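You operate a simulated robot arm through the tools that you are given. There is no shell and no other tool.

You run a simulated two-armed robot. Do the job below in one go: nothing can be reset, and whatever is moved stays where it is left.

JOB
Test the stop on press one: start a cycle, hit stop, then release and reset it.
Fine: guard down before the start, and it stays down; hit stop while the platen is down; touch no other control.

It is judged by the outcome, as a careful person would: the job done as asked, and still so three seconds after it is handed in. It fails if anything else is knocked over, pushed out of place, dropped, spilled or broken.

ROBOT AND FRAMES
Two 7-joint arms with two-finger parallel grippers on one trunk that stands fixed in place. Base frame: the origin is at the foot of the trunk, x ahead of it, y to its left, z up. Readings come in m, degrees, newtons and seconds.
The left shoulder is at [0.015, 0.182, 1.248], the right one opposite. With the tool pointing down near the work surface each hand reaches from about 0.1 to 0.68 m from the base axis, measured 20 degrees to its own side. Payload 3.91 kg a hand.
Tool frame (each hand has its own): the origin (TCP) lies between the finger pads and is the grasp point; the fingertips stand 0.03 m ahead of it; z points along the fingers, y is the line along which they close. The gripper opens to 0.11 m. The fingers are 0.02 m wide and 0.01 m thick; the gripper's body (0.048 by 0.112 m) begins 0.055 m behind the TCP.
Orientation is that of the tool frame in the base frame, as a unit quaternion [x, y, z, w]. With the fingers straight down and closing along the base's y, the tool's x points along the base's -x, its y along +y and its z along -z.

CONTROLS
- The arms move only by the tool nudge_tool. It takes "left_series", "right_series" or both (then of equal length, played together; a hand with none holds still); each is a list of rows, each a list of 2 entries, a list of its own where there are three numbers: the shift along the base's x, y, z in m, then the turn, a rotation vector about the base's x, y, z in degrees. In form: [[[x, y, z], [rx, ry, rz]], ...]. A call has 1 to 20 rows; each row shifts and turns the commanded pose from where the row before left it. "left_gripper" and "right_gripper" are, for a hand that has rows, the closure in counts, from 0 (fully open) to 255 (shut), set as the call begins (left out, the last holds). Each row takes 0.2 s and may step no farther than 0.05 m and 8.6 degrees from the row before; otherwise, or with a gripper value out of range, the whole call is refused. A pose out of reach is approached as far as the arm can. The call stops where the force on the tool passes 90 N (or 10 N more than at its start, if that is more) or the arm is blocked; 0.2 s more then pass. The fingers move at their own pace (about 0.072 m/s each) and stop on an object; they squeeze with about 35 N. The grip force told is the motor's: it shows also when the fingers shut on nothing. Time passes only in rows, and 0.2 s behind the last, so rows that do not move let the fingers close. The reply holds the time, the measured pose of the TCP, the force on the tool along the base axes, the opening and the grip force, in the units named above and with some noise, with the torque about the TCP (base axes, N m) and any sound that the robot's microphone picked up.
- Cameras (640 x 400 px; columns grow to the right, rows downward): "scene" is now at [0.1201, 0.0253, 1.4884]; the picture's right is [0.24, -0.97, 0.00], its down [-0.15, -0.04, -0.99] and it looks along [0.96, 0.24, -0.16] (base axes); focal length 214 px, centre (320, 200). "left" rides on the left gripper at [0.072, -0.017, -0.103] in its tool frame; the picture's right is [0.23, 0.97, 0.00], its down [-0.76, 0.18, -0.62] and it looks along [-0.61, 0.14, 0.78] (tool axes); focal length 222 px, centre (320, 200). "right" rides on the right gripper at [0.072, 0.017, -0.103] in its tool frame; the picture's right is [-0.23, 0.97, 0.00], its down [-0.76, -0.18, -0.62] and it looks along [-0.61, -0.14, 0.78] (tool axes); focal length 222 px, centre (320, 200). There is no depth. A picture from a camera that has moved, and an enlarged one, comes with that camera's place and axes in the base frame and with its lens.
- capture(camera): a new picture of that camera. The clock stands still meanwhile.
- slide_trunk(by): slides the trunk up (or, below 0, down) by that many m; the arms and the scene camera ride with it, the base frame stays. It gives what a move gives, with no picture.
- pan_tilt(pan, tilt): turns the head with the scene camera to pan (to the left, within 80 degrees either way) and tilt (down, from -29 to 69), counted from straight ahead of the robot. It gives what a move gives.
- enlarge(camera, box): a new picture of the part [left, top, right, bottom] of that camera's present view, enlarged. The clock stands still meanwhile.
- finish_job(): hands the job in; it is judged then, once.

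Nothing tells you positions but the pictures and the camera data. Unless the task says otherwise, let go and move clear before handing in.

The tools are called after "Call:" by a JSON object that holds its "fn" and its "kwargs". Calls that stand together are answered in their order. nudge_tool: Moves the arms, as the interface text tells. Its arguments: {"type":"object","properties":{"left_series":{"type":"array"},"left_gripper":{"type":"number"},"right_series":{"type":"array"},"right_gripper":{"type":"number"}},"required":[]} The other tools are called the same way: slide_trunk (by) slides the trunk up or down; pan_tilt (pan, tilt) turns the head that bears the scene camera; capture (camera) takes a picture; enlarge (camera, box) takes an enlarged picture of a part of a camera's view; finish_job () hands the job in.

At the start:

```text
time_s: 0.0
left_ee_pos: [0.2282, 0.2861, 1.4954]
left_ee_rot: [0.0, 1.0, 0.0, 0.001]
left_force: [1.0, 0.2, -0.2]
left_moment: [0.0, 0.01, 0.01]
left_finger_gap: 0.1099
left_finger_force: 0.1
right_ee_pos: [0.2976, 0.0403, 1.4946]
right_ee_rot: [0.001, 1.0, 0.001, 0.002]
right_force: [-0.1, -0.2, 0.0]
right_moment: [-0.01, 0.02, -0.03]
right_finger_gap: 0.1102
right_finger_force: 0.0
trunk travel left (down, up): [-0.5, 0.014]
head pan, tilt: [14.2, 9.1]
```

scene: 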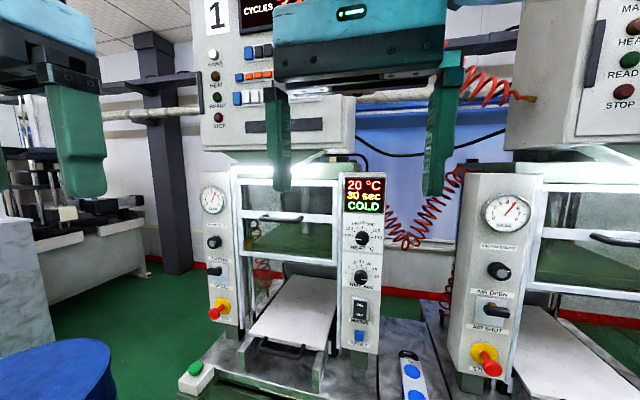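
right: 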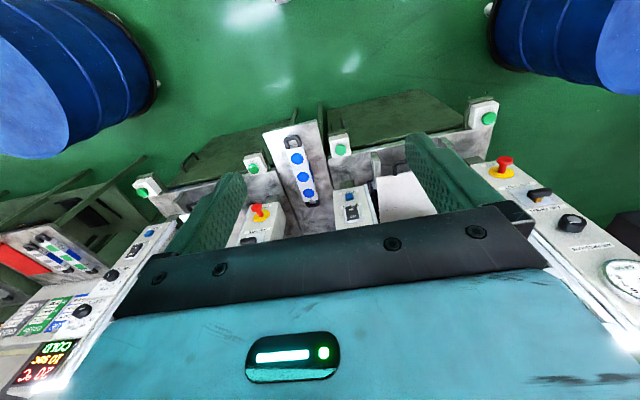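
left: 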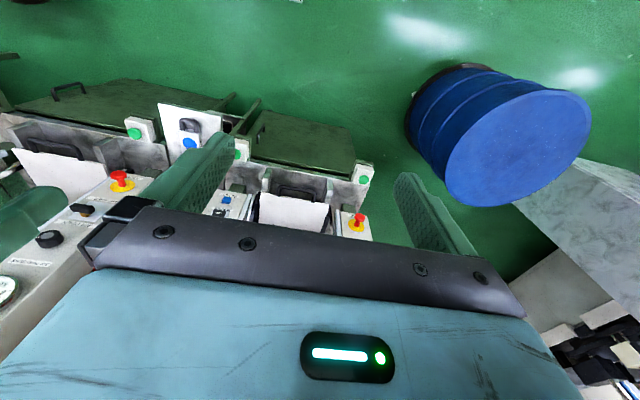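

I see press one (marked "1") ahead, with its guard, a control column and a red stop on a yellow base, and a second press to the right. First I'll look more closely at the scene before moving anything.

Call:
{"fn": "enlarge", "kwargs": {"camera": "scene", "box": [180, 150, 400, 400]}}

Call:
{"fn": "enlarge", "kwargs": {"camera": "scene", "box": [180, 0, 400, 150]}}

Call:
{"fn": "enlarge", "kwargs": {"camera": "left", "box": [80, 70, 400, 270]}}

Call:
{"fn": "enlarge", "kwargs": {"camera": "right", "box": [120, 70, 520, 270]}}

```text
1.60 times, centred on (290, 275) of scene
camera zoom: at [0.1201, 0.0253, 1.4884], right [0.24, -0.97, 0.0], down [-0.15, -0.04, -0.99], along [0.96, 0.24, -0.16], focal length 343 px, centre (368, 80)
```

zoom: 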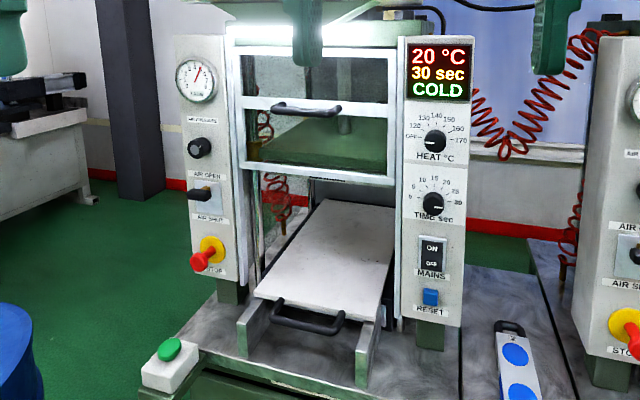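

```text
2.67 times, centred on (290, 75) of scene
camera zoom: at [0.1201, 0.0253, 1.4884], right [0.24, -0.97, 0.0], down [-0.15, -0.04, -0.99], along [0.96, 0.24, -0.16], focal length 572 px, centre (400, 533)
```

zoom: 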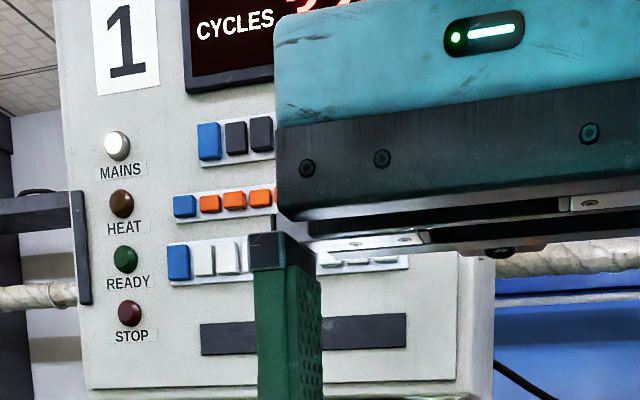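

```text
2.00 times, centred on (240, 170) of left
camera zoom: at [0.1591, 0.2685, 1.599], right [-0.23, 0.97, 0.0], down [0.76, 0.18, 0.62], along [0.61, 0.14, -0.78], focal length 444 px, centre (480, 260)
```

zoom: 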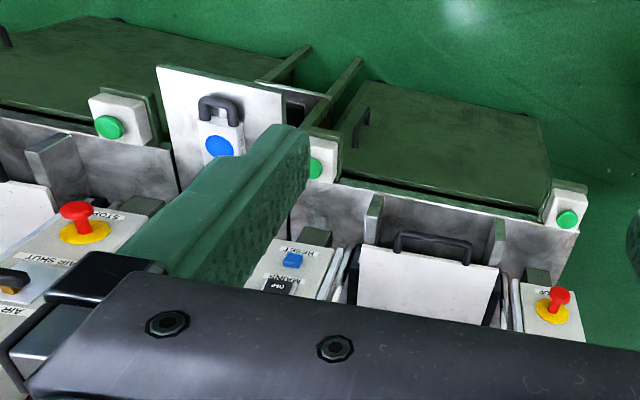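

```text
1.60 times, centred on (320, 170) of right
camera zoom: at [0.223, 0.0582, 1.5989], right [0.23, 0.97, 0.0], down [0.76, -0.18, 0.62], along [0.61, -0.14, -0.78], focal length 355 px, centre (320, 248)
```

zoom: 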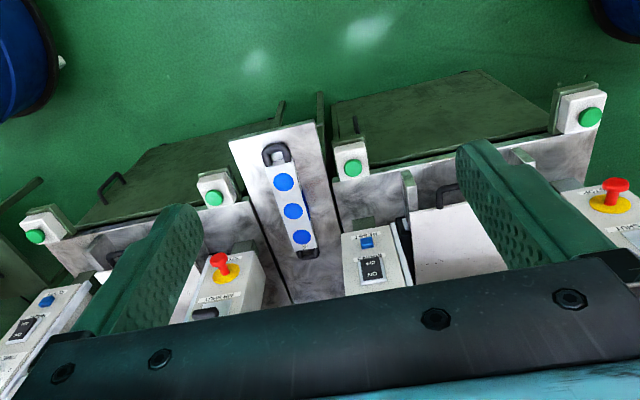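

Press one seems to have two green start buttons at the front (left and right), a stop on its left column and a blue RESET on the right column; the guard looks raised. I'll tilt the head down for a better view.

Call:
{"fn": "pan_tilt", "kwargs": {"pan": 14, "tilt": 35}}

Call:
{"fn": "capture", "kwargs": {"camera": "scene"}}

```text
time_s: 0.9
left_ee_pos: [0.2286, 0.2865, 1.4957]
left_ee_rot: [0.0, 1.0, 0.0, 0.0]
left_force: [0.4, -0.4, -0.5]
left_moment: [0.02, 0.01, 0.03]
left_finger_gap: 0.1101
left_finger_force: 0.0
right_ee_pos: [0.2981, 0.0391, 1.4954]
right_ee_rot: [0.002, 1.0, 0.004, -0.003]
right_force: [-0.4, -0.3, 1.3]
right_moment: [-0.02, -0.02, 0.03]
right_finger_gap: 0.11
right_finger_force: 0.0
trunk travel left (down, up): [-0.5, 0.014]
head pan, tilt: [14.0, 35.0]
```

```text
taken
camera scene: at [0.1204, 0.0244, 1.4727], right [0.23, -0.97, 0.0], down [-0.31, -0.07, -0.95], along [0.92, 0.22, -0.32], focal length 214 px, centre (320, 200)
```

scene: 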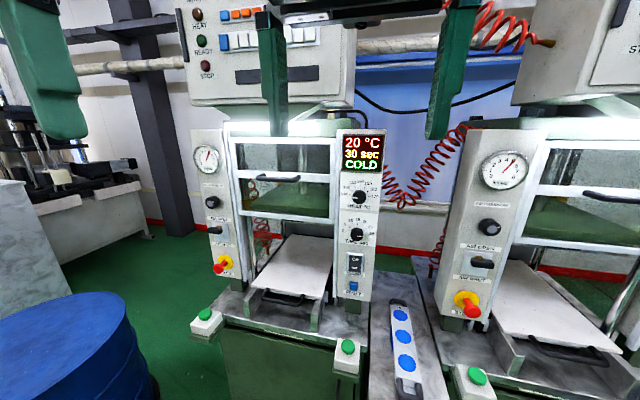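

The picture was taken while the head may still be turning. I'll check again and zoom in.

Call:
{"fn": "pan_tilt", "kwargs": {"pan": 14, "tilt": 45}}

Call:
{"fn": "capture", "kwargs": {"camera": "scene"}}

Call:
{"fn": "enlarge", "kwargs": {"camera": "scene", "box": [180, 80, 400, 300]}}

```text
time_s: 1.6
left_ee_pos: [0.2293, 0.2851, 1.4968]
left_ee_rot: [0.0, 1.0, 0.0, 0.0]
left_force: [0.5, -0.6, -0.8]
left_moment: [-0.03, 0.05, 0.0]
left_finger_gap: 0.1101
left_finger_force: 0.1
right_ee_pos: [0.2994, 0.0394, 1.4956]
right_ee_rot: [0.002, 1.0, 0.003, -0.004]
right_force: [-0.1, 0.4, 0.6]
right_moment: [0.0, 0.02, -0.01]
right_finger_gap: 0.1099
right_finger_force: 0.1
trunk travel left (down, up): [-0.5, 0.014]
head pan, tilt: [14.0, 45.0]
```

```text
taken
camera scene: at [0.1211, 0.0244, 1.4727], right [0.23, -0.97, 0.0], down [-0.31, -0.07, -0.95], along [0.92, 0.22, -0.32], focal length 214 px, centre (320, 200)
```

scene: 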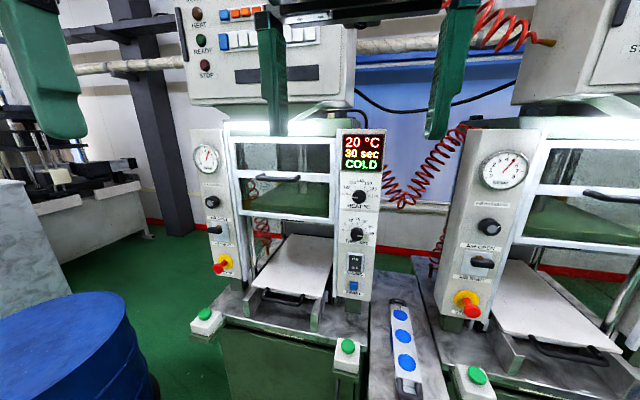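

```text
1.82 times, centred on (290, 190) of scene
camera zoom: at [0.1211, 0.0244, 1.4727], right [0.23, -0.97, 0.0], down [-0.31, -0.07, -0.95], along [0.92, 0.22, -0.32], focal length 390 px, centre (374, 218)
```

zoom: 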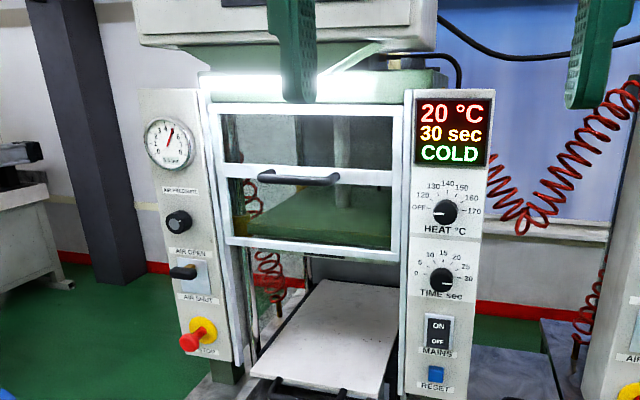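

The tilt seems blocked, perhaps by the right hand near the head; that hand also hides part of the view. My estimates for press one are: stop about (0.68, 0.54, 0.99), start buttons about (0.60, 0.55, 0.85) and (0.60, 0.06, 0.85), reset about (0.70, 0.05, 0.98), and the guard handle about (0.70, 0.29, 1.33) with the guard up. I'll move the right hand aside to clear the view.

Call:
{"fn": "nudge_tool", "kwargs": {"right_series": [[[0, -0.05, 0], [0, 0, 0]], [[0, -0.05, 0], [0, 0, 0]], [[0, -0.05, 0], [0, 0, 0]], [[0, -0.05, -0.02], [0, 0, 0]], [[0, -0.05, -0.05], [0, 0, 0]], [[0, -0.04, -0.05], [0, 0, 0]]], "left_series": [[[0, 0.02, 0], [0, 0, 0]], [[0, 0.02, 0], [0, 0, 0]], [[0, 0.02, 0], [0, 0, 0]], [[0, 0.02, 0], [0, 0, 0]], [[0, 0.02, 0], [0, 0, 0]], [[0, 0, 0], [0, 0, 0]]], "left_gripper": 255, "right_gripper": 255}}

Call:
{"fn": "pan_tilt", "kwargs": {"pan": 20, "tilt": 30}}

Call:
{"fn": "capture", "kwargs": {"camera": "scene"}}

```text
refused: row 4 steps farther than a row can; nothing moved
```

```text
time_s: 2.4
left_ee_pos: [0.2286, 0.286, 1.4962]
left_ee_rot: [0.0, 1.0, 0.0, 0.0]
left_force: [-0.1, 0.3, 0.1]
left_moment: [-0.03, 0.02, -0.03]
left_finger_gap: 0.11
left_finger_force: 0.1
right_ee_pos: [0.2989, 0.0401, 1.4942]
right_ee_rot: [0.002, 1.0, 0.003, -0.004]
right_force: [-0.3, -0.2, 0.4]
right_moment: [0.02, 0.02, -0.02]
right_finger_gap: 0.11
right_finger_force: 0.0
trunk travel left (down, up): [-0.5, 0.014]
head pan, tilt: [20.0, 30.0]
```

```text
taken
camera scene: at [0.1207, 0.0247, 1.4724], right [0.24, -0.97, 0.0], down [-0.31, -0.08, -0.95], along [0.92, 0.22, -0.32], focal length 214 px, centre (320, 200)
```

scene: 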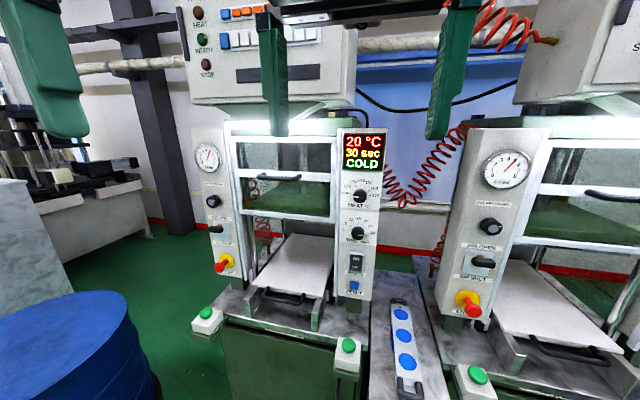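

A row was slightly too long, and the head seems physically held against the right hand. I'll move the right hand away with shorter steps.

Call:
{"fn": "nudge_tool", "kwargs": {"right_series": [[[0.02, -0.03, 0], [0, 0, 0]], [[0.0, -0.045, 0], [0, 0, 0]], [[0, -0.045, 0], [0, 0, 0]], [[0, -0.045, 0], [0, 0, 0]], [[0, -0.045, 0], [0, 0, 0]], [[0, -0.045, 0], [0, 0, 0]], [[0, -0.03, -0.03], [0, 0, 0]]], "left_series": [[[0, 0.02, 0], [0, 0, 0]], [[0, 0.02, 0], [0, 0, 0]], [[0, 0.02, 0], [0, 0, 0]], [[0, 0.02, 0], [0, 0, 0]], [[0, 0.02, 0], [0, 0, 0]], [[0, 0, 0], [0, 0, 0]], [[0, 0, 0], [0, 0, 0]]], "left_gripper": 255, "right_gripper": 255}}

Call:
{"fn": "pan_tilt", "kwargs": {"pan": 20, "tilt": 30}}

Call:
{"fn": "capture", "kwargs": {"camera": "scene"}}

```text
time_s: 4.0
left_ee_pos: [0.2315, 0.3818, 1.4924]
left_ee_rot: [0.0, 1.0, 0.001, 0.0]
left_force: [-0.4, 0.4, 0.1]
left_moment: [0.04, 0.0, 0.0]
left_finger_gap: 0.0003
left_finger_force: 34.7
left hand out of reach, approached as far as the arm can: row 4
right_ee_pos: [0.3201, -0.2438, 1.4552]
right_ee_rot: [0.002, 1.0, 0.003, 0.0]
right_force: [-0.4, -0.1, -0.1]
right_moment: [0.02, -0.01, -0.01]
right_finger_gap: 0.0003
right_finger_force: 34.9
right hand out of reach, approached as far as the arm can: row 6
trunk travel left (down, up): [-0.5, 0.014]
head pan, tilt: [20.0, 30.0]
```

```text
time_s: 4.6
left_ee_pos: [0.2295, 0.3857, 1.4919]
left_ee_rot: [0.001, 1.0, -0.001, 0.0]
left_force: [-0.4, -0.1, 0.8]
left_moment: [0.01, 0.0, 0.01]
left_finger_gap: 0.0
left_finger_force: 35.2
right_ee_pos: [0.3194, -0.2412, 1.4555]
right_ee_rot: [0.001, 1.0, 0.001, 0.001]
right_force: [0.5, 0.0, 0.4]
right_moment: [0.01, 0.0, 0.01]
right_finger_gap: 0.0
right_finger_force: 35.4
trunk travel left (down, up): [-0.5, 0.014]
head pan, tilt: [20.0, 30.0]
```

```text
taken
camera scene: at [0.1152, 0.0332, 1.4545], right [0.34, -0.94, 0.0], down [-0.47, -0.17, -0.87], along [0.81, 0.3, -0.5], focal length 214 px, centre (320, 200)
```

scene: 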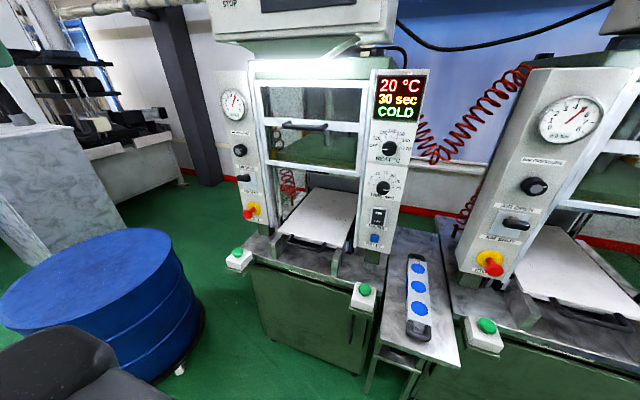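

The head turns freely now, and the view of press one is clear. I'll zoom in on its parts to measure them.

Call:
{"fn": "enlarge", "kwargs": {"camera": "scene", "box": [210, 50, 450, 200]}}

Call:
{"fn": "enlarge", "kwargs": {"camera": "scene", "box": [210, 170, 450, 320]}}

Call:
{"fn": "capture", "kwargs": {"camera": "left"}}

Call:
{"fn": "capture", "kwargs": {"camera": "right"}}

```text
2.67 times, centred on (330, 125) of scene
camera zoom: at [0.1152, 0.0332, 1.4545], right [0.34, -0.94, 0.0], down [-0.47, -0.17, -0.87], along [0.81, 0.3, -0.5], focal length 572 px, centre (293, 400)
```

zoom: 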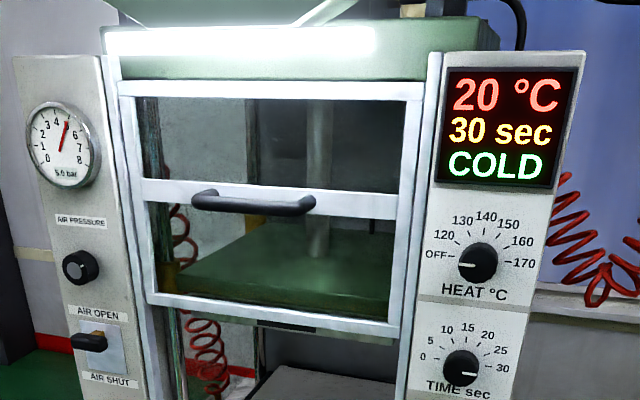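

```text
2.67 times, centred on (330, 245) of scene
camera zoom: at [0.1152, 0.0332, 1.4545], right [0.34, -0.94, 0.0], down [-0.47, -0.17, -0.87], along [0.81, 0.3, -0.5], focal length 572 px, centre (293, 80)
```

zoom: 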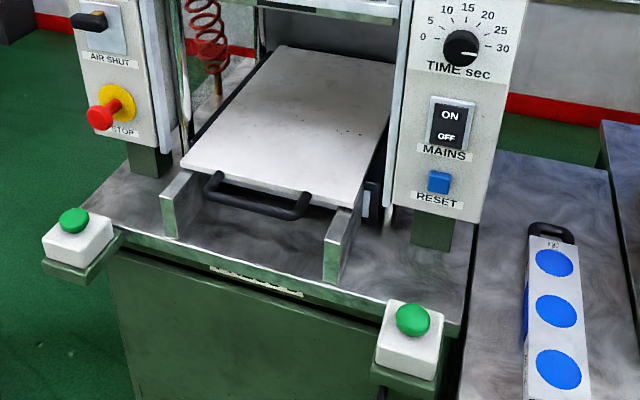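

```text
taken
camera left: at [0.1598, 0.3678, 1.5949], right [-0.23, 0.97, 0.0], down [0.76, 0.18, 0.62], along [0.61, 0.14, -0.78], focal length 222 px, centre (320, 200)
```

left: 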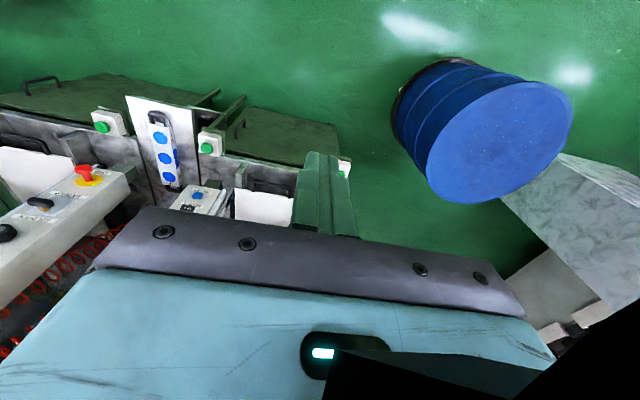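

```text
taken
camera right: at [0.2458, -0.2241, 1.5585], right [0.23, 0.97, 0.0], down [0.76, -0.18, 0.62], along [0.61, -0.14, -0.78], focal length 222 px, centre (320, 200)
```

right: 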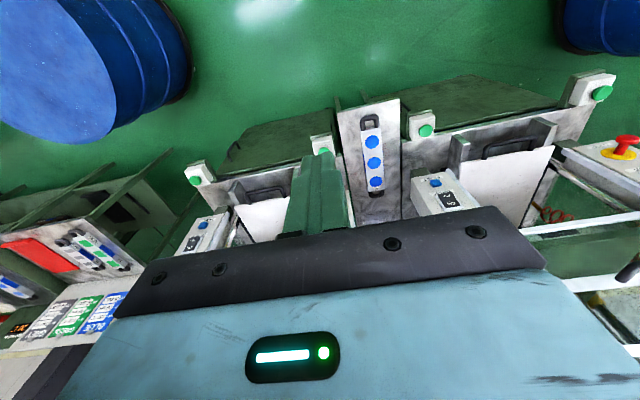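

I'll zoom in on the hand cameras to triangulate the stop, reset and start buttons.

Call:
{"fn": "enlarge", "kwargs": {"camera": "right", "box": [160, 120, 320, 270]}}

Call:
{"fn": "enlarge", "kwargs": {"camera": "left", "box": [160, 90, 360, 230]}}

```text
2.67 times, centred on (240, 195) of right
camera zoom: at [0.2458, -0.2241, 1.5585], right [0.23, 0.97, 0.0], down [0.76, -0.18, 0.62], along [0.61, -0.14, -0.78], focal length 592 px, centre (533, 213)
```

zoom: 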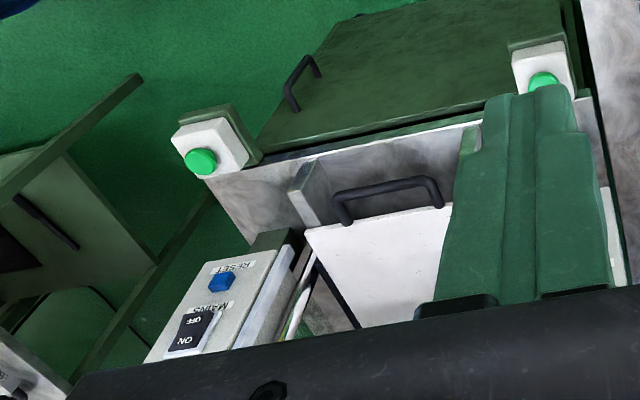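

```text
2.86 times, centred on (260, 160) of left
camera zoom: at [0.1598, 0.3678, 1.5949], right [-0.23, 0.97, 0.0], down [0.76, 0.18, 0.62], along [0.61, 0.14, -0.78], focal length 635 px, centre (491, 314)
```

zoom: 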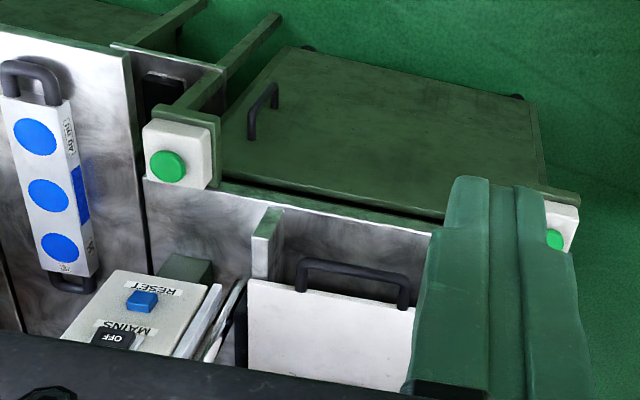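

Press one's points now agree across cameras: stop knob about (0.68, 0.54, 0.985), reset about (0.73, 0.05, 0.96), starts about (0.60, 0.55, 0.85) and (0.60, 0.05, 0.85), and the guard handle bar about (0.68, 0.29, 1.335). I'll lower the trunk, then turn both hands to point forward.

Call:
{"fn": "slide_trunk", "kwargs": {"by": -0.15}}

Call:
{"fn": "nudge_tool", "kwargs": {"left_series": [[[0.03, 0, 0], [0, -8.2, 0]], [[0.03, 0, 0], [0, -8.2, 0]], [[0.03, 0, 0], [0, -8.2, 0]], [[0.03, 0, 0], [0, -8.2, 0]], [[0.02, 0, 0], [0, -8.2, 0]], [[0.02, 0, 0], [0, -8.2, 0]], [[0.02, 0, 0], [0, -8.2, 0]], [[0.02, 0, 0], [0, -8.2, 0]], [[0, 0, 0], [0, -8.2, 0]], [[0, 0, 0], [0, -8.2, 0]], [[0, 0, 0], [0, -8, 0]]], "right_series": [[[0.02, 0, 0], [0, -8.2, 0]], [[0.02, 0, 0], [0, -8.2, 0]], [[0.02, 0, 0], [0, -8.2, 0]], [[0.02, 0, -0.02], [0, -8.2, 0]], [[0, 0, -0.02], [0, -8.2, 0]], [[0, 0, -0.02], [0, -8.2, 0]], [[0, 0, -0.02], [0, -8.2, 0]], [[0, 0, -0.02], [0, -8.2, 0]], [[0, 0, -0.02], [0, -8.2, 0]], [[0, 0, -0.02], [0, -8.2, 0]], [[0, 0, -0.02], [0, -8, 0]]]}}

Call:
{"fn": "capture", "kwargs": {"camera": "scene"}}

Call:
{"fn": "capture", "kwargs": {"camera": "left"}}

Call:
{"fn": "capture", "kwargs": {"camera": "right"}}

```text
time_s: 6.3
left_ee_pos: [0.3526, 0.3847, 1.248]
left_ee_rot: [0.001, 0.986, 0.0, -0.165]
left_force: [0.2, 0.3, -0.3]
left_moment: [0.02, -0.01, -0.01]
left_finger_gap: 0.0
left_finger_force: 34.7
right_ee_pos: [0.4197, -0.2391, 1.1932]
right_ee_rot: [0.001, 0.988, 0.001, -0.157]
right_force: [-0.2, -0.2, -0.3]
right_moment: [-0.02, -0.03, -0.04]
right_finger_gap: 0.0
right_finger_force: 34.9
trunk travel left (down, up): [-0.35, 0.164]
head pan, tilt: [20.0, 30.0]
```

```text
time_s: 8.7
left_ee_pos: [0.5545, 0.384, 1.2471]
left_ee_rot: [0.001, 0.815, -0.001, 0.58]
left_force: [0.3, -0.1, 0.5]
left_moment: [-0.02, -0.01, -0.03]
left_finger_gap: 0.0
left_finger_force: 35.5
right_ee_pos: [0.5104, -0.2398, 1.0326]
right_ee_rot: [0.0, 0.81, 0.001, 0.587]
right_force: [0.3, 0.2, 1.3]
right_moment: [0.02, -0.05, -0.05]
right_finger_gap: 0.0
right_finger_force: 34.7
right hand out of reach, approached as far as the arm can: row 11
trunk travel left (down, up): [-0.35, 0.164]
head pan, tilt: [20.0, 30.0]
```

```text
taken
camera scene: at [0.2175, 0.0336, 1.2801], right [0.34, -0.94, 0.0], down [-0.47, -0.17, -0.87], along [0.81, 0.3, -0.5], focal length 214 px, centre (320, 200)
```

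scene: 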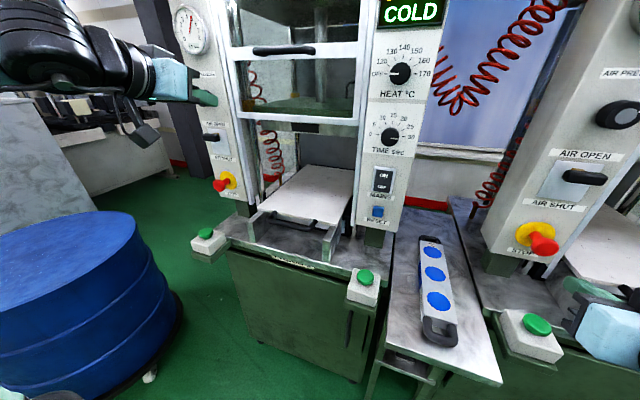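

```text
taken
camera left: at [0.4354, 0.3683, 1.2117], right [-0.07, 0.97, -0.22], down [-0.34, 0.18, 0.92], along [0.94, 0.14, 0.32], focal length 222 px, centre (320, 200)
```

left: 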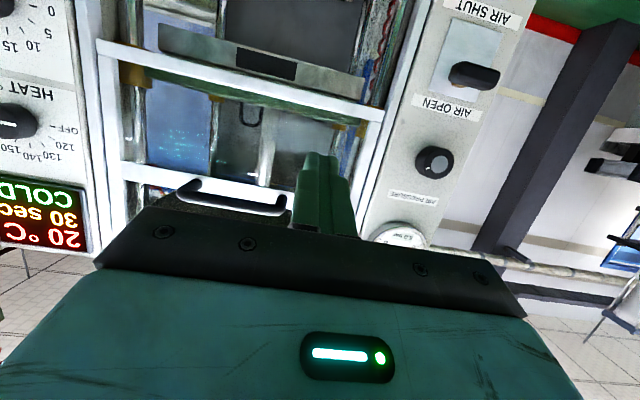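

```text
taken
camera right: at [0.3886, -0.2232, 0.9945], right [0.07, 0.97, 0.22], down [-0.36, -0.18, 0.92], along [0.93, -0.14, 0.33], focal length 222 px, centre (320, 200)
```

right: 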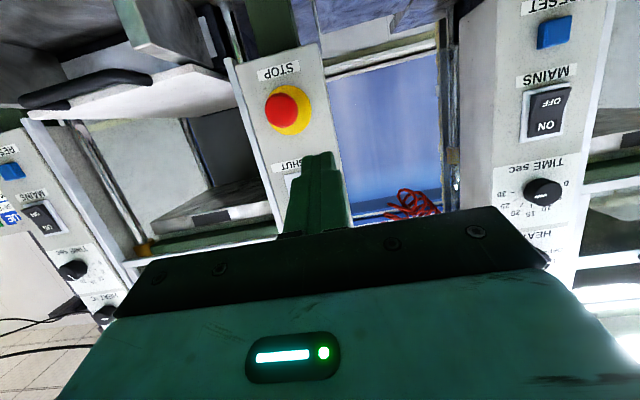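

Lowering the trunk also carried the body about 0.1 m forward. The press still triangulates to the same place, and the handle bar comes out at about (0.72, 0.30, 1.333). I'll bring the left hand level in front of and above the handle, and back the right hand away from press two.

Call:
{"fn": "nudge_tool", "kwargs": {"left_series": [[[0.01, -0.012, 0.03], [0, -8.2, 0]], [[0.01, -0.012, 0.03], [0, -8.2, 0]], [[0.01, -0.02, 0.03], [0, -2.8, 0]], [[0.01, -0.02, 0.03], [0, 0, 0]], [[0, -0.02, 0.02], [0, 0, 0]], [[0, 0, 0], [0, 0, 0]]], "right_series": [[[-0.03, 0, 0.01], [0, 0, 0]], [[-0.03, 0, 0.01], [0, 0, 0]], [[-0.03, 0.02, 0], [0, 0, 0]], [[0, 0.03, 0], [0, 0, 0]], [[0, 0.03, 0], [0, 0, 0]], [[0, 0.03, 0], [0, 0, 0]]]}}

Call:
{"fn": "pan_tilt", "kwargs": {"pan": 20, "tilt": 10}}

Call:
{"fn": "capture", "kwargs": {"camera": "scene"}}

Call:
{"fn": "capture", "kwargs": {"camera": "left"}}

Call:
{"fn": "capture", "kwargs": {"camera": "right"}}

```text
time_s: 10.1
left_ee_pos: [0.5928, 0.3024, 1.388]
left_ee_rot: [0.0, 0.707, 0.0, 0.707]
left_force: [-0.1, 1.9, -0.1]
left_moment: [0.01, 0.03, 0.0]
left_finger_gap: 0.0003
left_finger_force: 34.6
right_ee_pos: [0.5053, -0.1223, 1.0632]
right_ee_rot: [0.0, 0.809, 0.001, 0.588]
right_force: [-0.7, 0.2, -0.2]
right_moment: [0.0, 0.02, 0.0]
right_finger_gap: 0.0
right_finger_force: 34.5
right hand out of reach, approached as far as the arm can: row 1, 2, 3
trunk travel left (down, up): [-0.35, 0.164]
head pan, tilt: [20.0, 30.0]
```

```text
time_s: 11.0
left_ee_pos: [0.5912, 0.3015, 1.3873]
left_ee_rot: [0.001, 0.707, -0.001, 0.708]
left_force: [0.1, -0.1, 0.0]
left_moment: [0.01, 0.01, -0.01]
left_finger_gap: 0.0
left_finger_force: 34.9
right_ee_pos: [0.5043, -0.1234, 1.0625]
right_ee_rot: [0.0, 0.809, 0.001, 0.587]
right_force: [0.0, 0.6, 0.6]
right_moment: [-0.01, 0.0, 0.02]
right_finger_gap: 0.0
right_finger_force: 35.3
trunk travel left (down, up): [-0.35, 0.164]
head pan, tilt: [20.0, 10.0]
```

```text
taken
camera scene: at [0.2198, 0.0345, 1.3124], right [0.34, -0.94, 0.0], down [-0.16, -0.06, -0.98], along [0.93, 0.34, -0.17], focal length 214 px, centre (320, 200)
```

scene: 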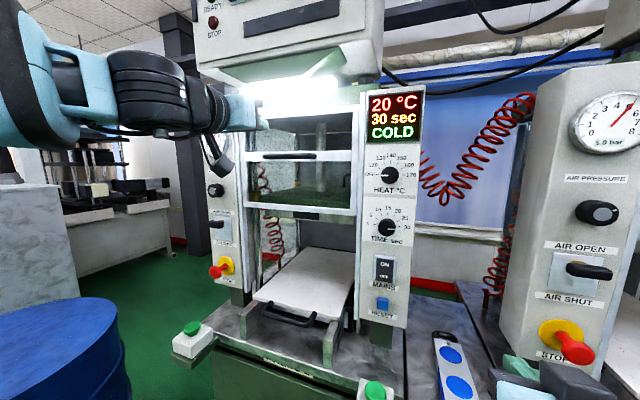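

```text
taken
camera left: at [0.4916, 0.285, 1.3148], right [0.0, 0.97, -0.23], down [-0.62, 0.18, 0.76], along [0.78, 0.14, 0.61], focal length 222 px, centre (320, 200)
```

left: 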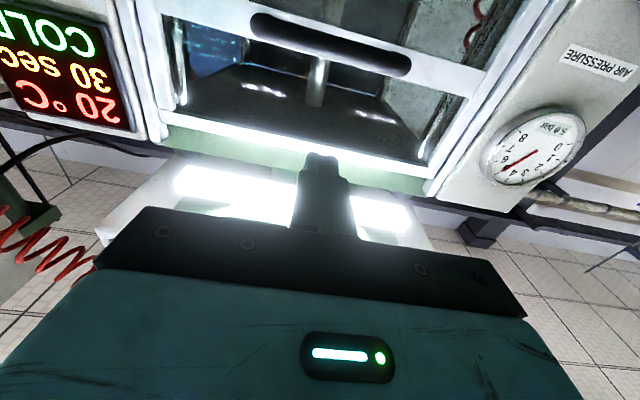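

```text
taken
camera right: at [0.3831, -0.1063, 1.0253], right [0.07, 0.97, 0.22], down [-0.36, -0.18, 0.92], along [0.93, -0.14, 0.33], focal length 222 px, centre (320, 200)
```

right: 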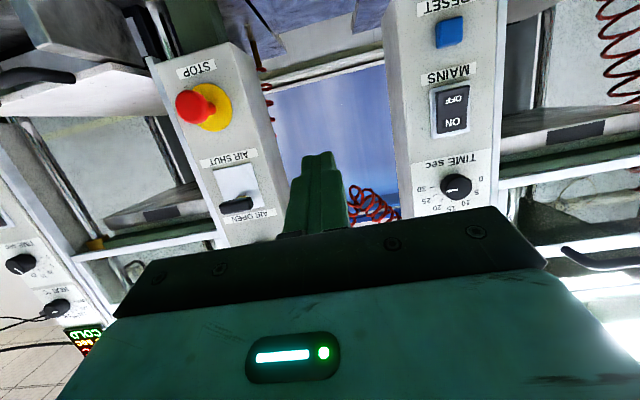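

The left hand is level at about 1.388, above the handle bar (top at about 1.34). I'll advance over the bar and lower gently until contact.

Call:
{"fn": "nudge_tool", "kwargs": {"left_series": [[[0.04, -0.003, 0], [0, 0, 0]], [[0.04, 0, 0], [0, 0, 0]], [[0.031, 0, 0], [0, 0, 0]], [[0, 0, -0.01], [0, 0, 0]], [[0, 0, -0.01], [0, 0, 0]]]}}

Call:
{"fn": "capture", "kwargs": {"camera": "left"}}

Call:
{"fn": "enlarge", "kwargs": {"camera": "scene", "box": [200, 70, 420, 220]}}

```text
time_s: 12.2
left_ee_pos: [0.7043, 0.2975, 1.3673]
left_ee_rot: [0.001, 0.707, 0.0, 0.708]
left_force: [-0.5, -0.3, 0.0]
left_moment: [0.01, -0.03, -0.03]
left_finger_gap: 0.0001
left_finger_force: 35.1
right_ee_pos: [0.5042, -0.1236, 1.0625]
right_ee_rot: [0.0, 0.809, 0.002, 0.588]
right_force: [0.3, -0.3, -0.2]
right_moment: [-0.05, 0.0, 0.03]
right_finger_gap: 0.0001
right_finger_force: 35.3
trunk travel left (down, up): [-0.35, 0.164]
head pan, tilt: [20.0, 10.0]
```

```text
taken
camera left: at [0.6042, 0.2806, 1.2938], right [0.0, 0.97, -0.23], down [-0.62, 0.18, 0.76], along [0.78, 0.14, 0.61], focal length 222 px, centre (320, 200)
```

left: 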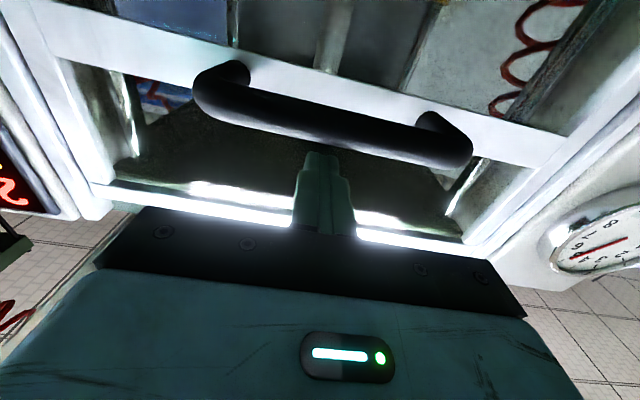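

```text
2.67 times, centred on (310, 145) of scene
camera zoom: at [0.2203, 0.0344, 1.3124], right [0.34, -0.94, 0.0], down [-0.16, -0.06, -0.98], along [0.93, 0.34, -0.17], focal length 572 px, centre (347, 347)
```

zoom: 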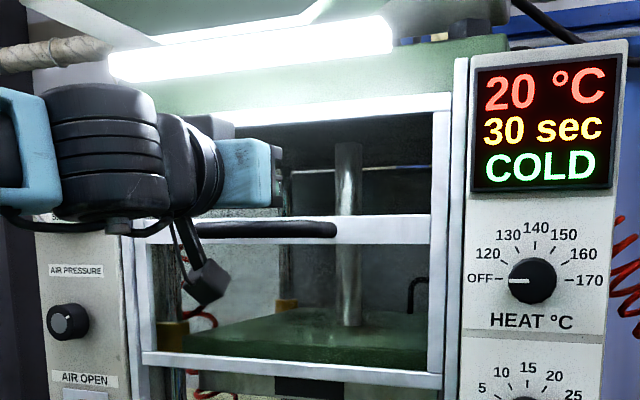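

The fingers sit above the bar and line up with its middle. I'll press down now in small steps.

Call:
{"fn": "nudge_tool", "kwargs": {"left_series": [[[0, 0, -0.01], [0, 0, 0]], [[0, 0, -0.01], [0, 0, 0]], [[0, 0, -0.01], [0, 0, 0]], [[0, 0, -0.01], [0, 0, 0]], [[0, 0, -0.01], [0, 0, 0]], [[0, 0, -0.01], [0, 0, 0]]]}}

Call:
{"fn": "capture", "kwargs": {"camera": "left"}}

Call:
{"fn": "capture", "kwargs": {"camera": "scene"}}

```text
time_s: 13.6
left_ee_pos: [0.7031, 0.297, 1.3077]
left_ee_rot: [0.0, 0.707, 0.0, 0.708]
left_force: [0.3, 0.7, 1.4]
left_moment: [0.01, 0.01, 0.0]
left_finger_gap: 0.0
left_finger_force: 34.4
right_ee_pos: [0.5047, -0.1239, 1.0631]
right_ee_rot: [0.001, 0.809, 0.001, 0.587]
right_force: [-0.3, 0.0, 0.3]
right_moment: [0.02, 0.02, 0.0]
right_finger_gap: 0.0002
right_finger_force: 35.4
trunk travel left (down, up): [-0.35, 0.164]
head pan, tilt: [20.0, 10.0]
```

```text
taken
camera left: at [0.6036, 0.2807, 1.2343], right [0.0, 0.97, -0.23], down [-0.62, 0.18, 0.76], along [0.78, 0.14, 0.61], focal length 222 px, centre (320, 200)
```

left: 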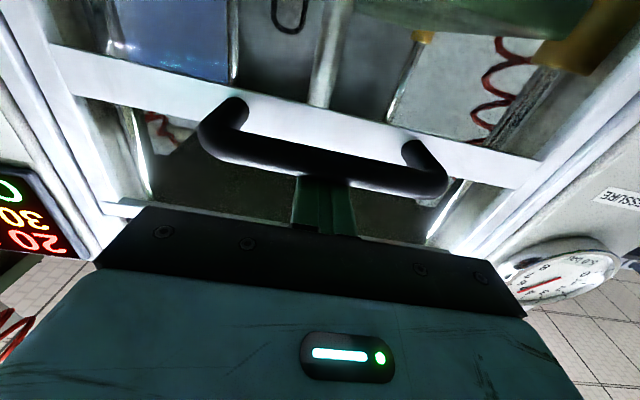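

```text
taken
camera scene: at [0.2198, 0.0344, 1.3125], right [0.34, -0.94, 0.0], down [-0.16, -0.06, -0.98], along [0.93, 0.34, -0.17], focal length 214 px, centre (320, 200)
```

scene: 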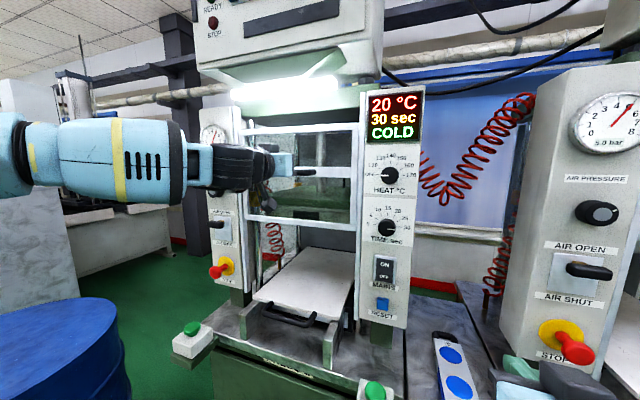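

The guard moves down easily with the hand. I'll keep pushing until it bottoms out.

Call:
{"fn": "nudge_tool", "kwargs": {"left_series": [[[0, 0, -0.015], [0, 0, 0]], [[0, 0, -0.015], [0, 0, 0]], [[0, 0, -0.015], [0, 0, 0]], [[0, 0, -0.015], [0, 0, 0]], [[0, 0, -0.015], [0, 0, 0]], [[0, 0, -0.015], [0, 0, 0]]]}}

Call:
{"fn": "capture", "kwargs": {"camera": "left"}}

Call:
{"fn": "capture", "kwargs": {"camera": "scene"}}

```text
time_s: 15.0
left_ee_pos: [0.7029, 0.2982, 1.217]
left_ee_rot: [0.001, 0.707, -0.001, 0.708]
left_force: [-0.6, -0.2, 0.6]
left_moment: [-0.01, -0.01, 0.01]
left_finger_gap: 0.0
left_finger_force: 35.1
right_ee_pos: [0.5044, -0.1238, 1.0623]
right_ee_rot: [0.0, 0.809, 0.002, 0.588]
right_force: [-0.4, 0.2, 0.4]
right_moment: [0.02, -0.02, 0.0]
right_finger_gap: 0.0003
right_finger_force: 34.9
trunk travel left (down, up): [-0.35, 0.164]
head pan, tilt: [20.0, 10.0]
```

```text
taken
camera left: at [0.6035, 0.2811, 1.1437], right [0.0, 0.97, -0.23], down [-0.62, 0.18, 0.76], along [0.78, 0.14, 0.61], focal length 222 px, centre (320, 200)
```

left: 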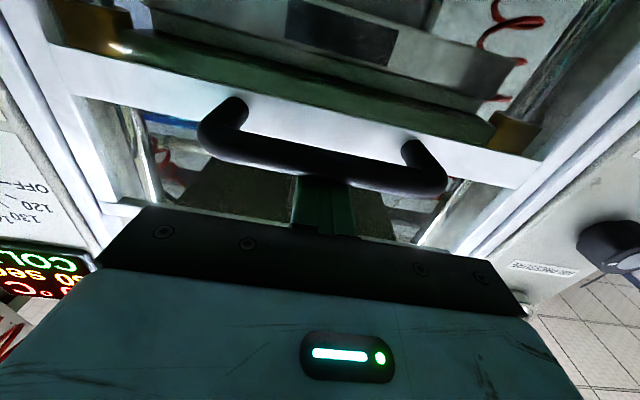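

```text
taken
camera scene: at [0.2198, 0.0345, 1.3124], right [0.34, -0.94, 0.0], down [-0.16, -0.06, -0.98], along [0.93, 0.34, -0.17], focal length 214 px, centre (320, 200)
```

scene: 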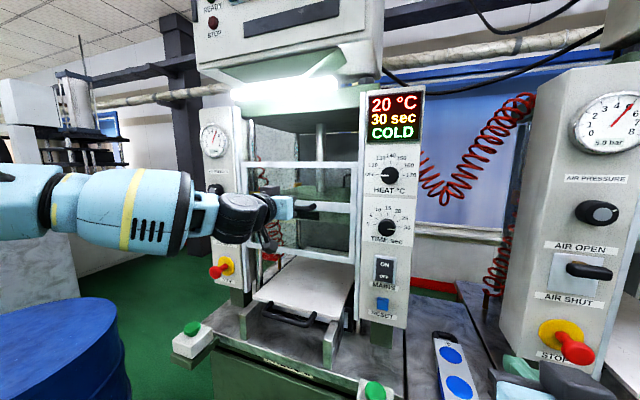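

The guard is about half way down. I'll continue in smaller steps, watching the force.

Call:
{"fn": "nudge_tool", "kwargs": {"left_series": [[[0, 0, -0.012], [0, 0, 0]], [[0, 0, -0.012], [0, 0, 0]], [[0, 0, -0.012], [0, 0, 0]], [[0, 0, -0.012], [0, 0, 0]], [[0, 0, -0.012], [0, 0, 0]]]}}

Call:
{"fn": "capture", "kwargs": {"camera": "left"}}

Call:
{"fn": "capture", "kwargs": {"camera": "scene"}}

```text
time_s: 16.2
left_ee_pos: [0.7027, 0.3048, 1.1659]
left_ee_rot: [0.003, 0.71, -0.003, 0.704]
left_force: [0.3, -0.1, 0.2]
left_moment: [0.01, -0.01, -0.04]
left_finger_gap: 0.0001
left_finger_force: 35.4
left hand out of reach, approached as far as the arm can: row 3, 4, 5
right_ee_pos: [0.5036, -0.1236, 1.0619]
right_ee_rot: [0.0, 0.81, 0.0, 0.587]
right_force: [-0.3, 1.2, 0.0]
right_moment: [0.0, -0.01, -0.02]
right_finger_gap: 0.0
right_finger_force: 34.5
trunk travel left (down, up): [-0.35, 0.164]
head pan, tilt: [20.0, 10.0]
```

```text
taken
camera left: at [0.6018, 0.2885, 1.0945], right [0.0, 0.97, -0.23], down [-0.62, 0.18, 0.77], along [0.79, 0.14, 0.6], focal length 222 px, centre (320, 200)
```

left: 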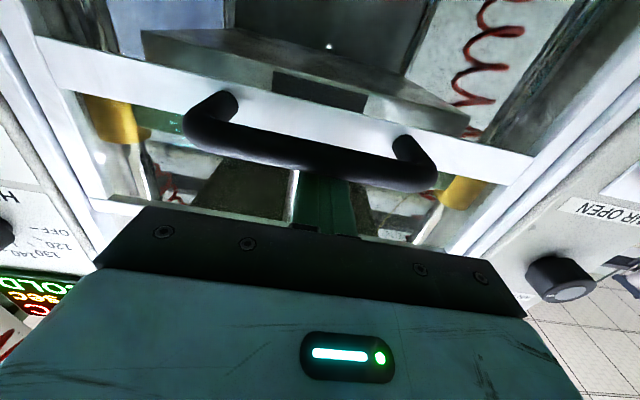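

```text
taken
camera scene: at [0.22, 0.0359, 1.3123], right [0.34, -0.94, 0.0], down [-0.16, -0.06, -0.98], along [0.93, 0.34, -0.17], focal length 214 px, centre (320, 200)
```

scene: 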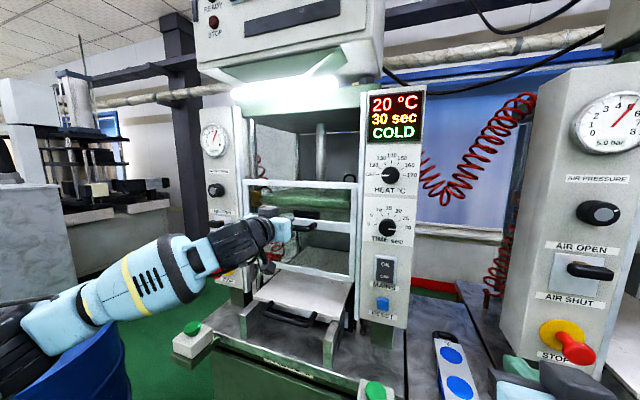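

The left arm is near its limit here and its elbow has dropped toward the drum, so I'll check closely how far the guard is down and whether the elbow is clear.

Call:
{"fn": "enlarge", "kwargs": {"camera": "scene", "box": [200, 170, 420, 350]}}

Call:
{"fn": "pan_tilt", "kwargs": {"pan": 35, "tilt": 35}}

Call:
{"fn": "capture", "kwargs": {"camera": "scene"}}

```text
2.22 times, centred on (310, 260) of scene
camera zoom: at [0.22, 0.0359, 1.3123], right [0.34, -0.94, 0.0], down [-0.16, -0.06, -0.98], along [0.93, 0.34, -0.17], focal length 477 px, centre (342, 67)
```

zoom: 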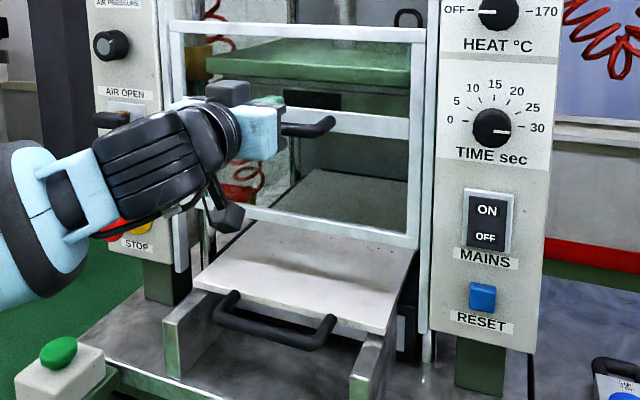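

```text
time_s: 17.1
left_ee_pos: [0.7032, 0.3031, 1.1681]
left_ee_rot: [0.002, 0.71, -0.002, 0.704]
left_force: [0.3, -0.9, -0.7]
left_moment: [0.02, 0.04, -0.01]
left_finger_gap: 0.0
left_finger_force: 35.3
right_ee_pos: [0.5039, -0.123, 1.0628]
right_ee_rot: [0.0, 0.81, 0.001, 0.587]
right_force: [0.7, -0.3, 0.4]
right_moment: [0.01, 0.0, -0.02]
right_finger_gap: 0.0001
right_finger_force: 35.2
trunk travel left (down, up): [-0.35, 0.164]
head pan, tilt: [35.0, 35.0]
```

```text
taken
camera scene: at [0.2045, 0.0531, 1.2724], right [0.57, -0.82, 0.0], down [-0.47, -0.33, -0.82], along [0.67, 0.47, -0.57], focal length 214 px, centre (320, 200)
```

scene: 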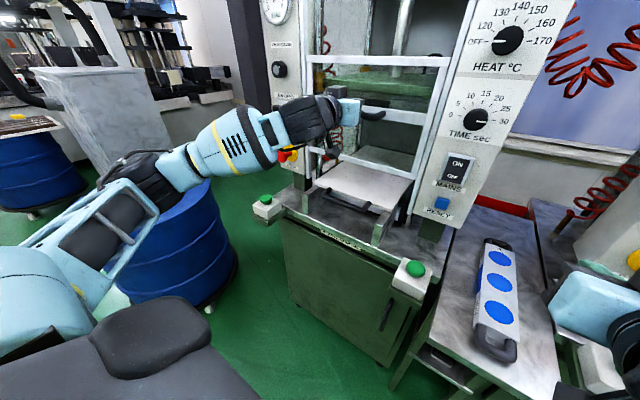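

The guard's bottom bar is still about 0.09 m above the tray, so it isn't fully down and the handle should end near z = 1.05. A level tool can't go lower from here, so I'll lift slightly, pitch the fingers about 33° downward, and hook over the bar again.

Call:
{"fn": "nudge_tool", "kwargs": {"left_series": [[[0, -0.004, 0.02], [0, 0, 0]], [[-0.005, 0, 0.02], [0, 8.2, 0]], [[-0.005, 0, 0.01], [0, 8.2, 0]], [[0, 0, 0], [0, 8.2, 0]], [[0, 0, 0], [0, 8.2, 0]], [[0, 0, 0], [0, 0, 0]]]}}

Call:
{"fn": "capture", "kwargs": {"camera": "left"}}

Call:
{"fn": "capture", "kwargs": {"camera": "scene"}}

```text
time_s: 18.5
left_ee_pos: [0.6923, 0.2986, 1.2175]
left_ee_rot: [0.001, 0.878, 0.0, 0.479]
left_force: [-0.5, 0.1, 0.0]
left_moment: [0.02, 0.0, -0.01]
left_finger_gap: 0.0
left_finger_force: 34.9
right_ee_pos: [0.5046, -0.1234, 1.0622]
right_ee_rot: [0.0, 0.809, 0.001, 0.587]
right_force: [-0.2, -0.6, -0.3]
right_moment: [-0.02, -0.01, 0.01]
right_finger_gap: 0.0002
right_finger_force: 35.3
trunk travel left (down, up): [-0.35, 0.164]
head pan, tilt: [35.0, 35.0]
```

```text
taken
camera left: at [0.57, 0.2822, 1.212], right [-0.12, 0.97, -0.19], down [-0.11, 0.18, 0.98], along [0.99, 0.14, 0.09], focal length 222 px, centre (320, 200)
```

left: 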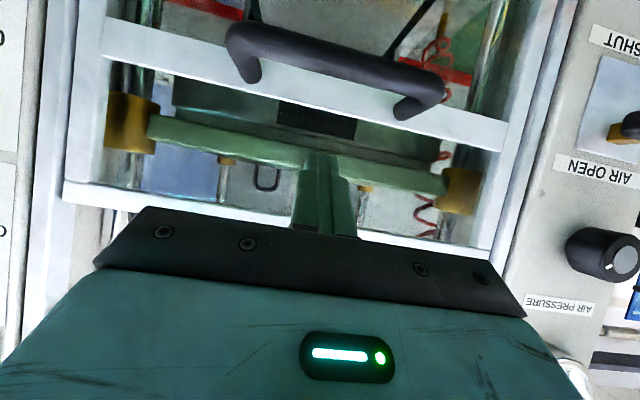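

```text
taken
camera scene: at [0.2045, 0.0534, 1.2723], right [0.57, -0.82, 0.0], down [-0.47, -0.33, -0.82], along [0.67, 0.47, -0.57], focal length 214 px, centre (320, 200)
```

scene: 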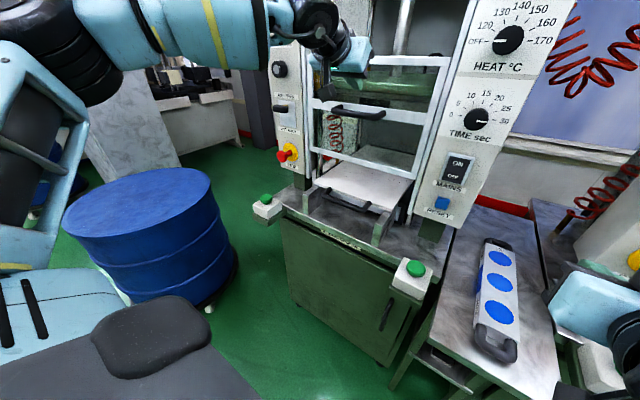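

The guard stayed where I left it, with the bar now at about z = 1.136. I'll move over the bar and push it down again with the tilted fingers.

Call:
{"fn": "nudge_tool", "kwargs": {"left_series": [[[0.02, -0.002, 0], [0, 0, 0]], [[0, 0, -0.02], [0, 0, 0]], [[0, 0, -0.02], [0, 0, 0]], [[0, 0, -0.01], [0, 0, 0]], [[0, 0, -0.01], [0, 0, 0]], [[0, 0, -0.01], [0, 0, 0]]]}}

Call:
{"fn": "capture", "kwargs": {"camera": "left"}}

Call:
{"fn": "capture", "kwargs": {"camera": "scene"}}

```text
time_s: 19.9
left_ee_pos: [0.7133, 0.2967, 1.1478]
left_ee_rot: [0.0, 0.878, 0.0, 0.479]
left_force: [4.4, 0.8, 2.0]
left_moment: [0.0, -0.03, 0.11]
left_finger_gap: 0.0001
left_finger_force: 35.4
right_ee_pos: [0.5053, -0.1237, 1.0621]
right_ee_rot: [0.0, 0.809, 0.001, 0.587]
right_force: [0.2, -0.6, -0.2]
right_moment: [-0.03, -0.02, -0.01]
right_finger_gap: 0.0
right_finger_force: 35.1
trunk travel left (down, up): [-0.35, 0.164]
head pan, tilt: [35.0, 35.0]
```

```text
taken
camera left: at [0.5908, 0.2797, 1.1419], right [-0.12, 0.97, -0.19], down [-0.11, 0.18, 0.98], along [0.99, 0.14, 0.09], focal length 222 px, centre (320, 200)
```

left: 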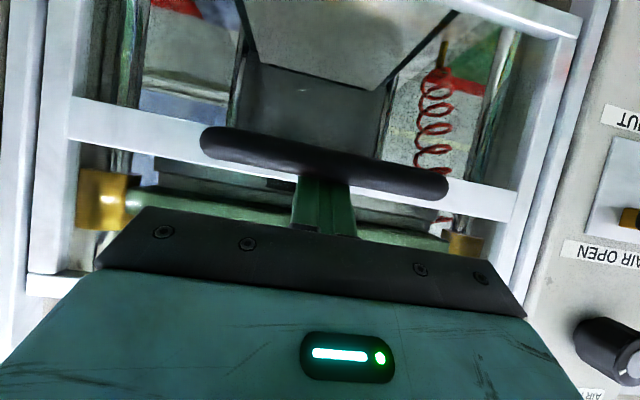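

```text
taken
camera scene: at [0.205, 0.0531, 1.2723], right [0.57, -0.82, 0.0], down [-0.47, -0.33, -0.82], along [0.67, 0.47, -0.57], focal length 214 px, centre (320, 200)
```

scene: 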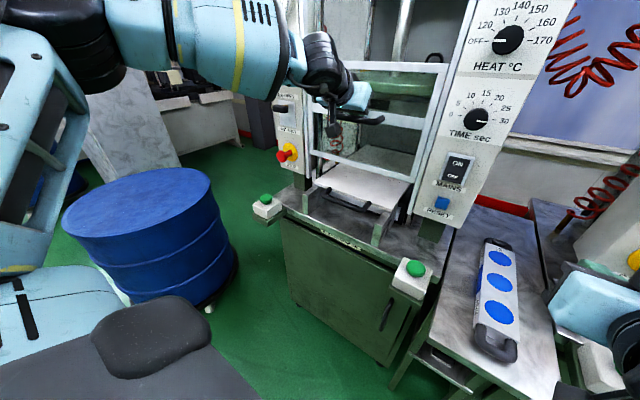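

The fingers are behind the bar and moving the guard with little force. I'll continue down.

Call:
{"fn": "nudge_tool", "kwargs": {"left_series": [[[0, 0, -0.01], [0, 0, 0]], [[0, 0, -0.01], [0, 0, 0]], [[0, 0, -0.01], [0, 0, 0]], [[0, 0, -0.01], [0, 0, 0]], [[0, 0, -0.01], [0, 0, 0]], [[0, 0, -0.005], [0, 0, 0]]]}}

Call:
{"fn": "capture", "kwargs": {"camera": "left"}}

Call:
{"fn": "capture", "kwargs": {"camera": "scene"}}

```text
time_s: 21.3
left_ee_pos: [0.7137, 0.296, 1.0929]
left_ee_rot: [0.0, 0.878, 0.0, 0.479]
left_force: [3.4, 0.6, 3.1]
left_moment: [-0.04, 0.02, 0.03]
left_finger_gap: 0.0
left_finger_force: 35.2
right_ee_pos: [0.5044, -0.1234, 1.0617]
right_ee_rot: [0.0, 0.809, 0.001, 0.587]
right_force: [-0.1, 0.5, 0.6]
right_moment: [0.0, 0.0, 0.0]
right_finger_gap: 0.0
right_finger_force: 34.6
trunk travel left (down, up): [-0.35, 0.164]
head pan, tilt: [35.0, 35.0]
```

```text
taken
camera left: at [0.5904, 0.2796, 1.0881], right [-0.12, 0.97, -0.19], down [-0.11, 0.18, 0.98], along [0.99, 0.14, 0.09], focal length 222 px, centre (320, 200)
```

left: 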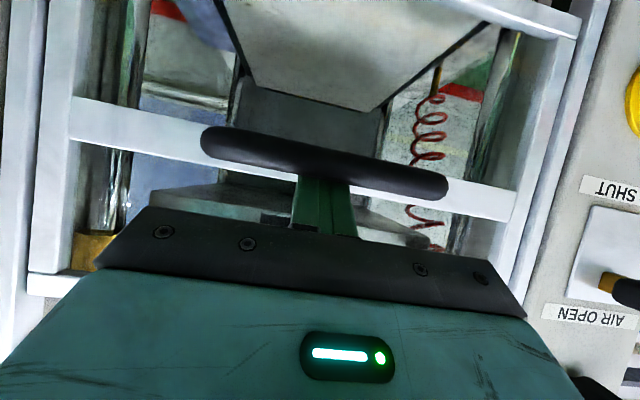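

```text
taken
camera scene: at [0.2046, 0.053, 1.2723], right [0.57, -0.82, 0.0], down [-0.47, -0.33, -0.82], along [0.67, 0.47, -0.57], focal length 214 px, centre (320, 200)
```

scene: 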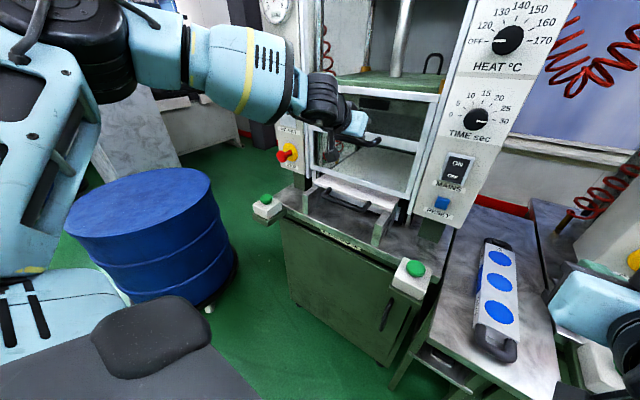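

The guard is nearly at the tray's front edge. I'll continue slowly until a firm stop.

Call:
{"fn": "nudge_tool", "kwargs": {"left_series": [[[0, 0, -0.007], [0, 0, 0]], [[0, 0, -0.007], [0, 0, 0]], [[0, 0, -0.007], [0, 0, 0]], [[0, 0, -0.007], [0, 0, 0]]]}}

Call:
{"fn": "enlarge", "kwargs": {"camera": "scene", "box": [240, 60, 480, 260]}}

```text
time_s: 22.3
left_ee_pos: [0.7141, 0.296, 1.081]
left_ee_rot: [-0.001, 0.87, 0.0, 0.493]
left_force: [8.1, 6.5, 51.7]
left_moment: [-0.01, 0.45, 0.0]
left_finger_gap: 0.0
left_finger_force: 34.9
right_ee_pos: [0.5008, -0.1254, 1.0655]
right_ee_rot: [0.0, 0.809, 0.002, 0.588]
right_force: [0.1, 0.0, 0.3]
right_moment: [0.0, -0.02, 0.03]
right_finger_gap: 0.0001
right_finger_force: 35.0
trunk travel left (down, up): [-0.35, 0.164]
head pan, tilt: [35.0, 35.0]
```

```text
2.00 times, centred on (360, 160) of scene
camera zoom: at [0.2005, 0.0518, 1.2736], right [0.57, -0.82, 0.0], down [-0.47, -0.33, -0.82], along [0.67, 0.47, -0.57], focal length 429 px, centre (240, 280)
```

zoom: 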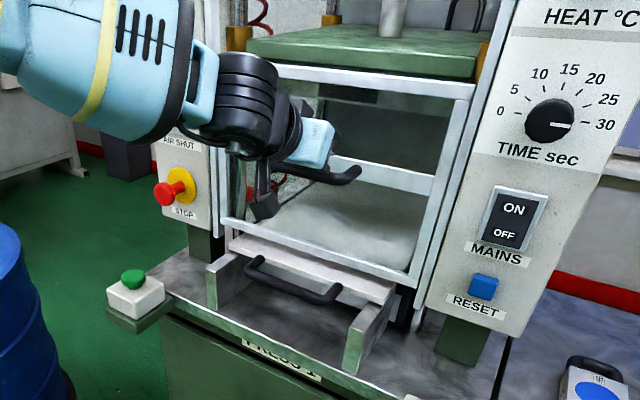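

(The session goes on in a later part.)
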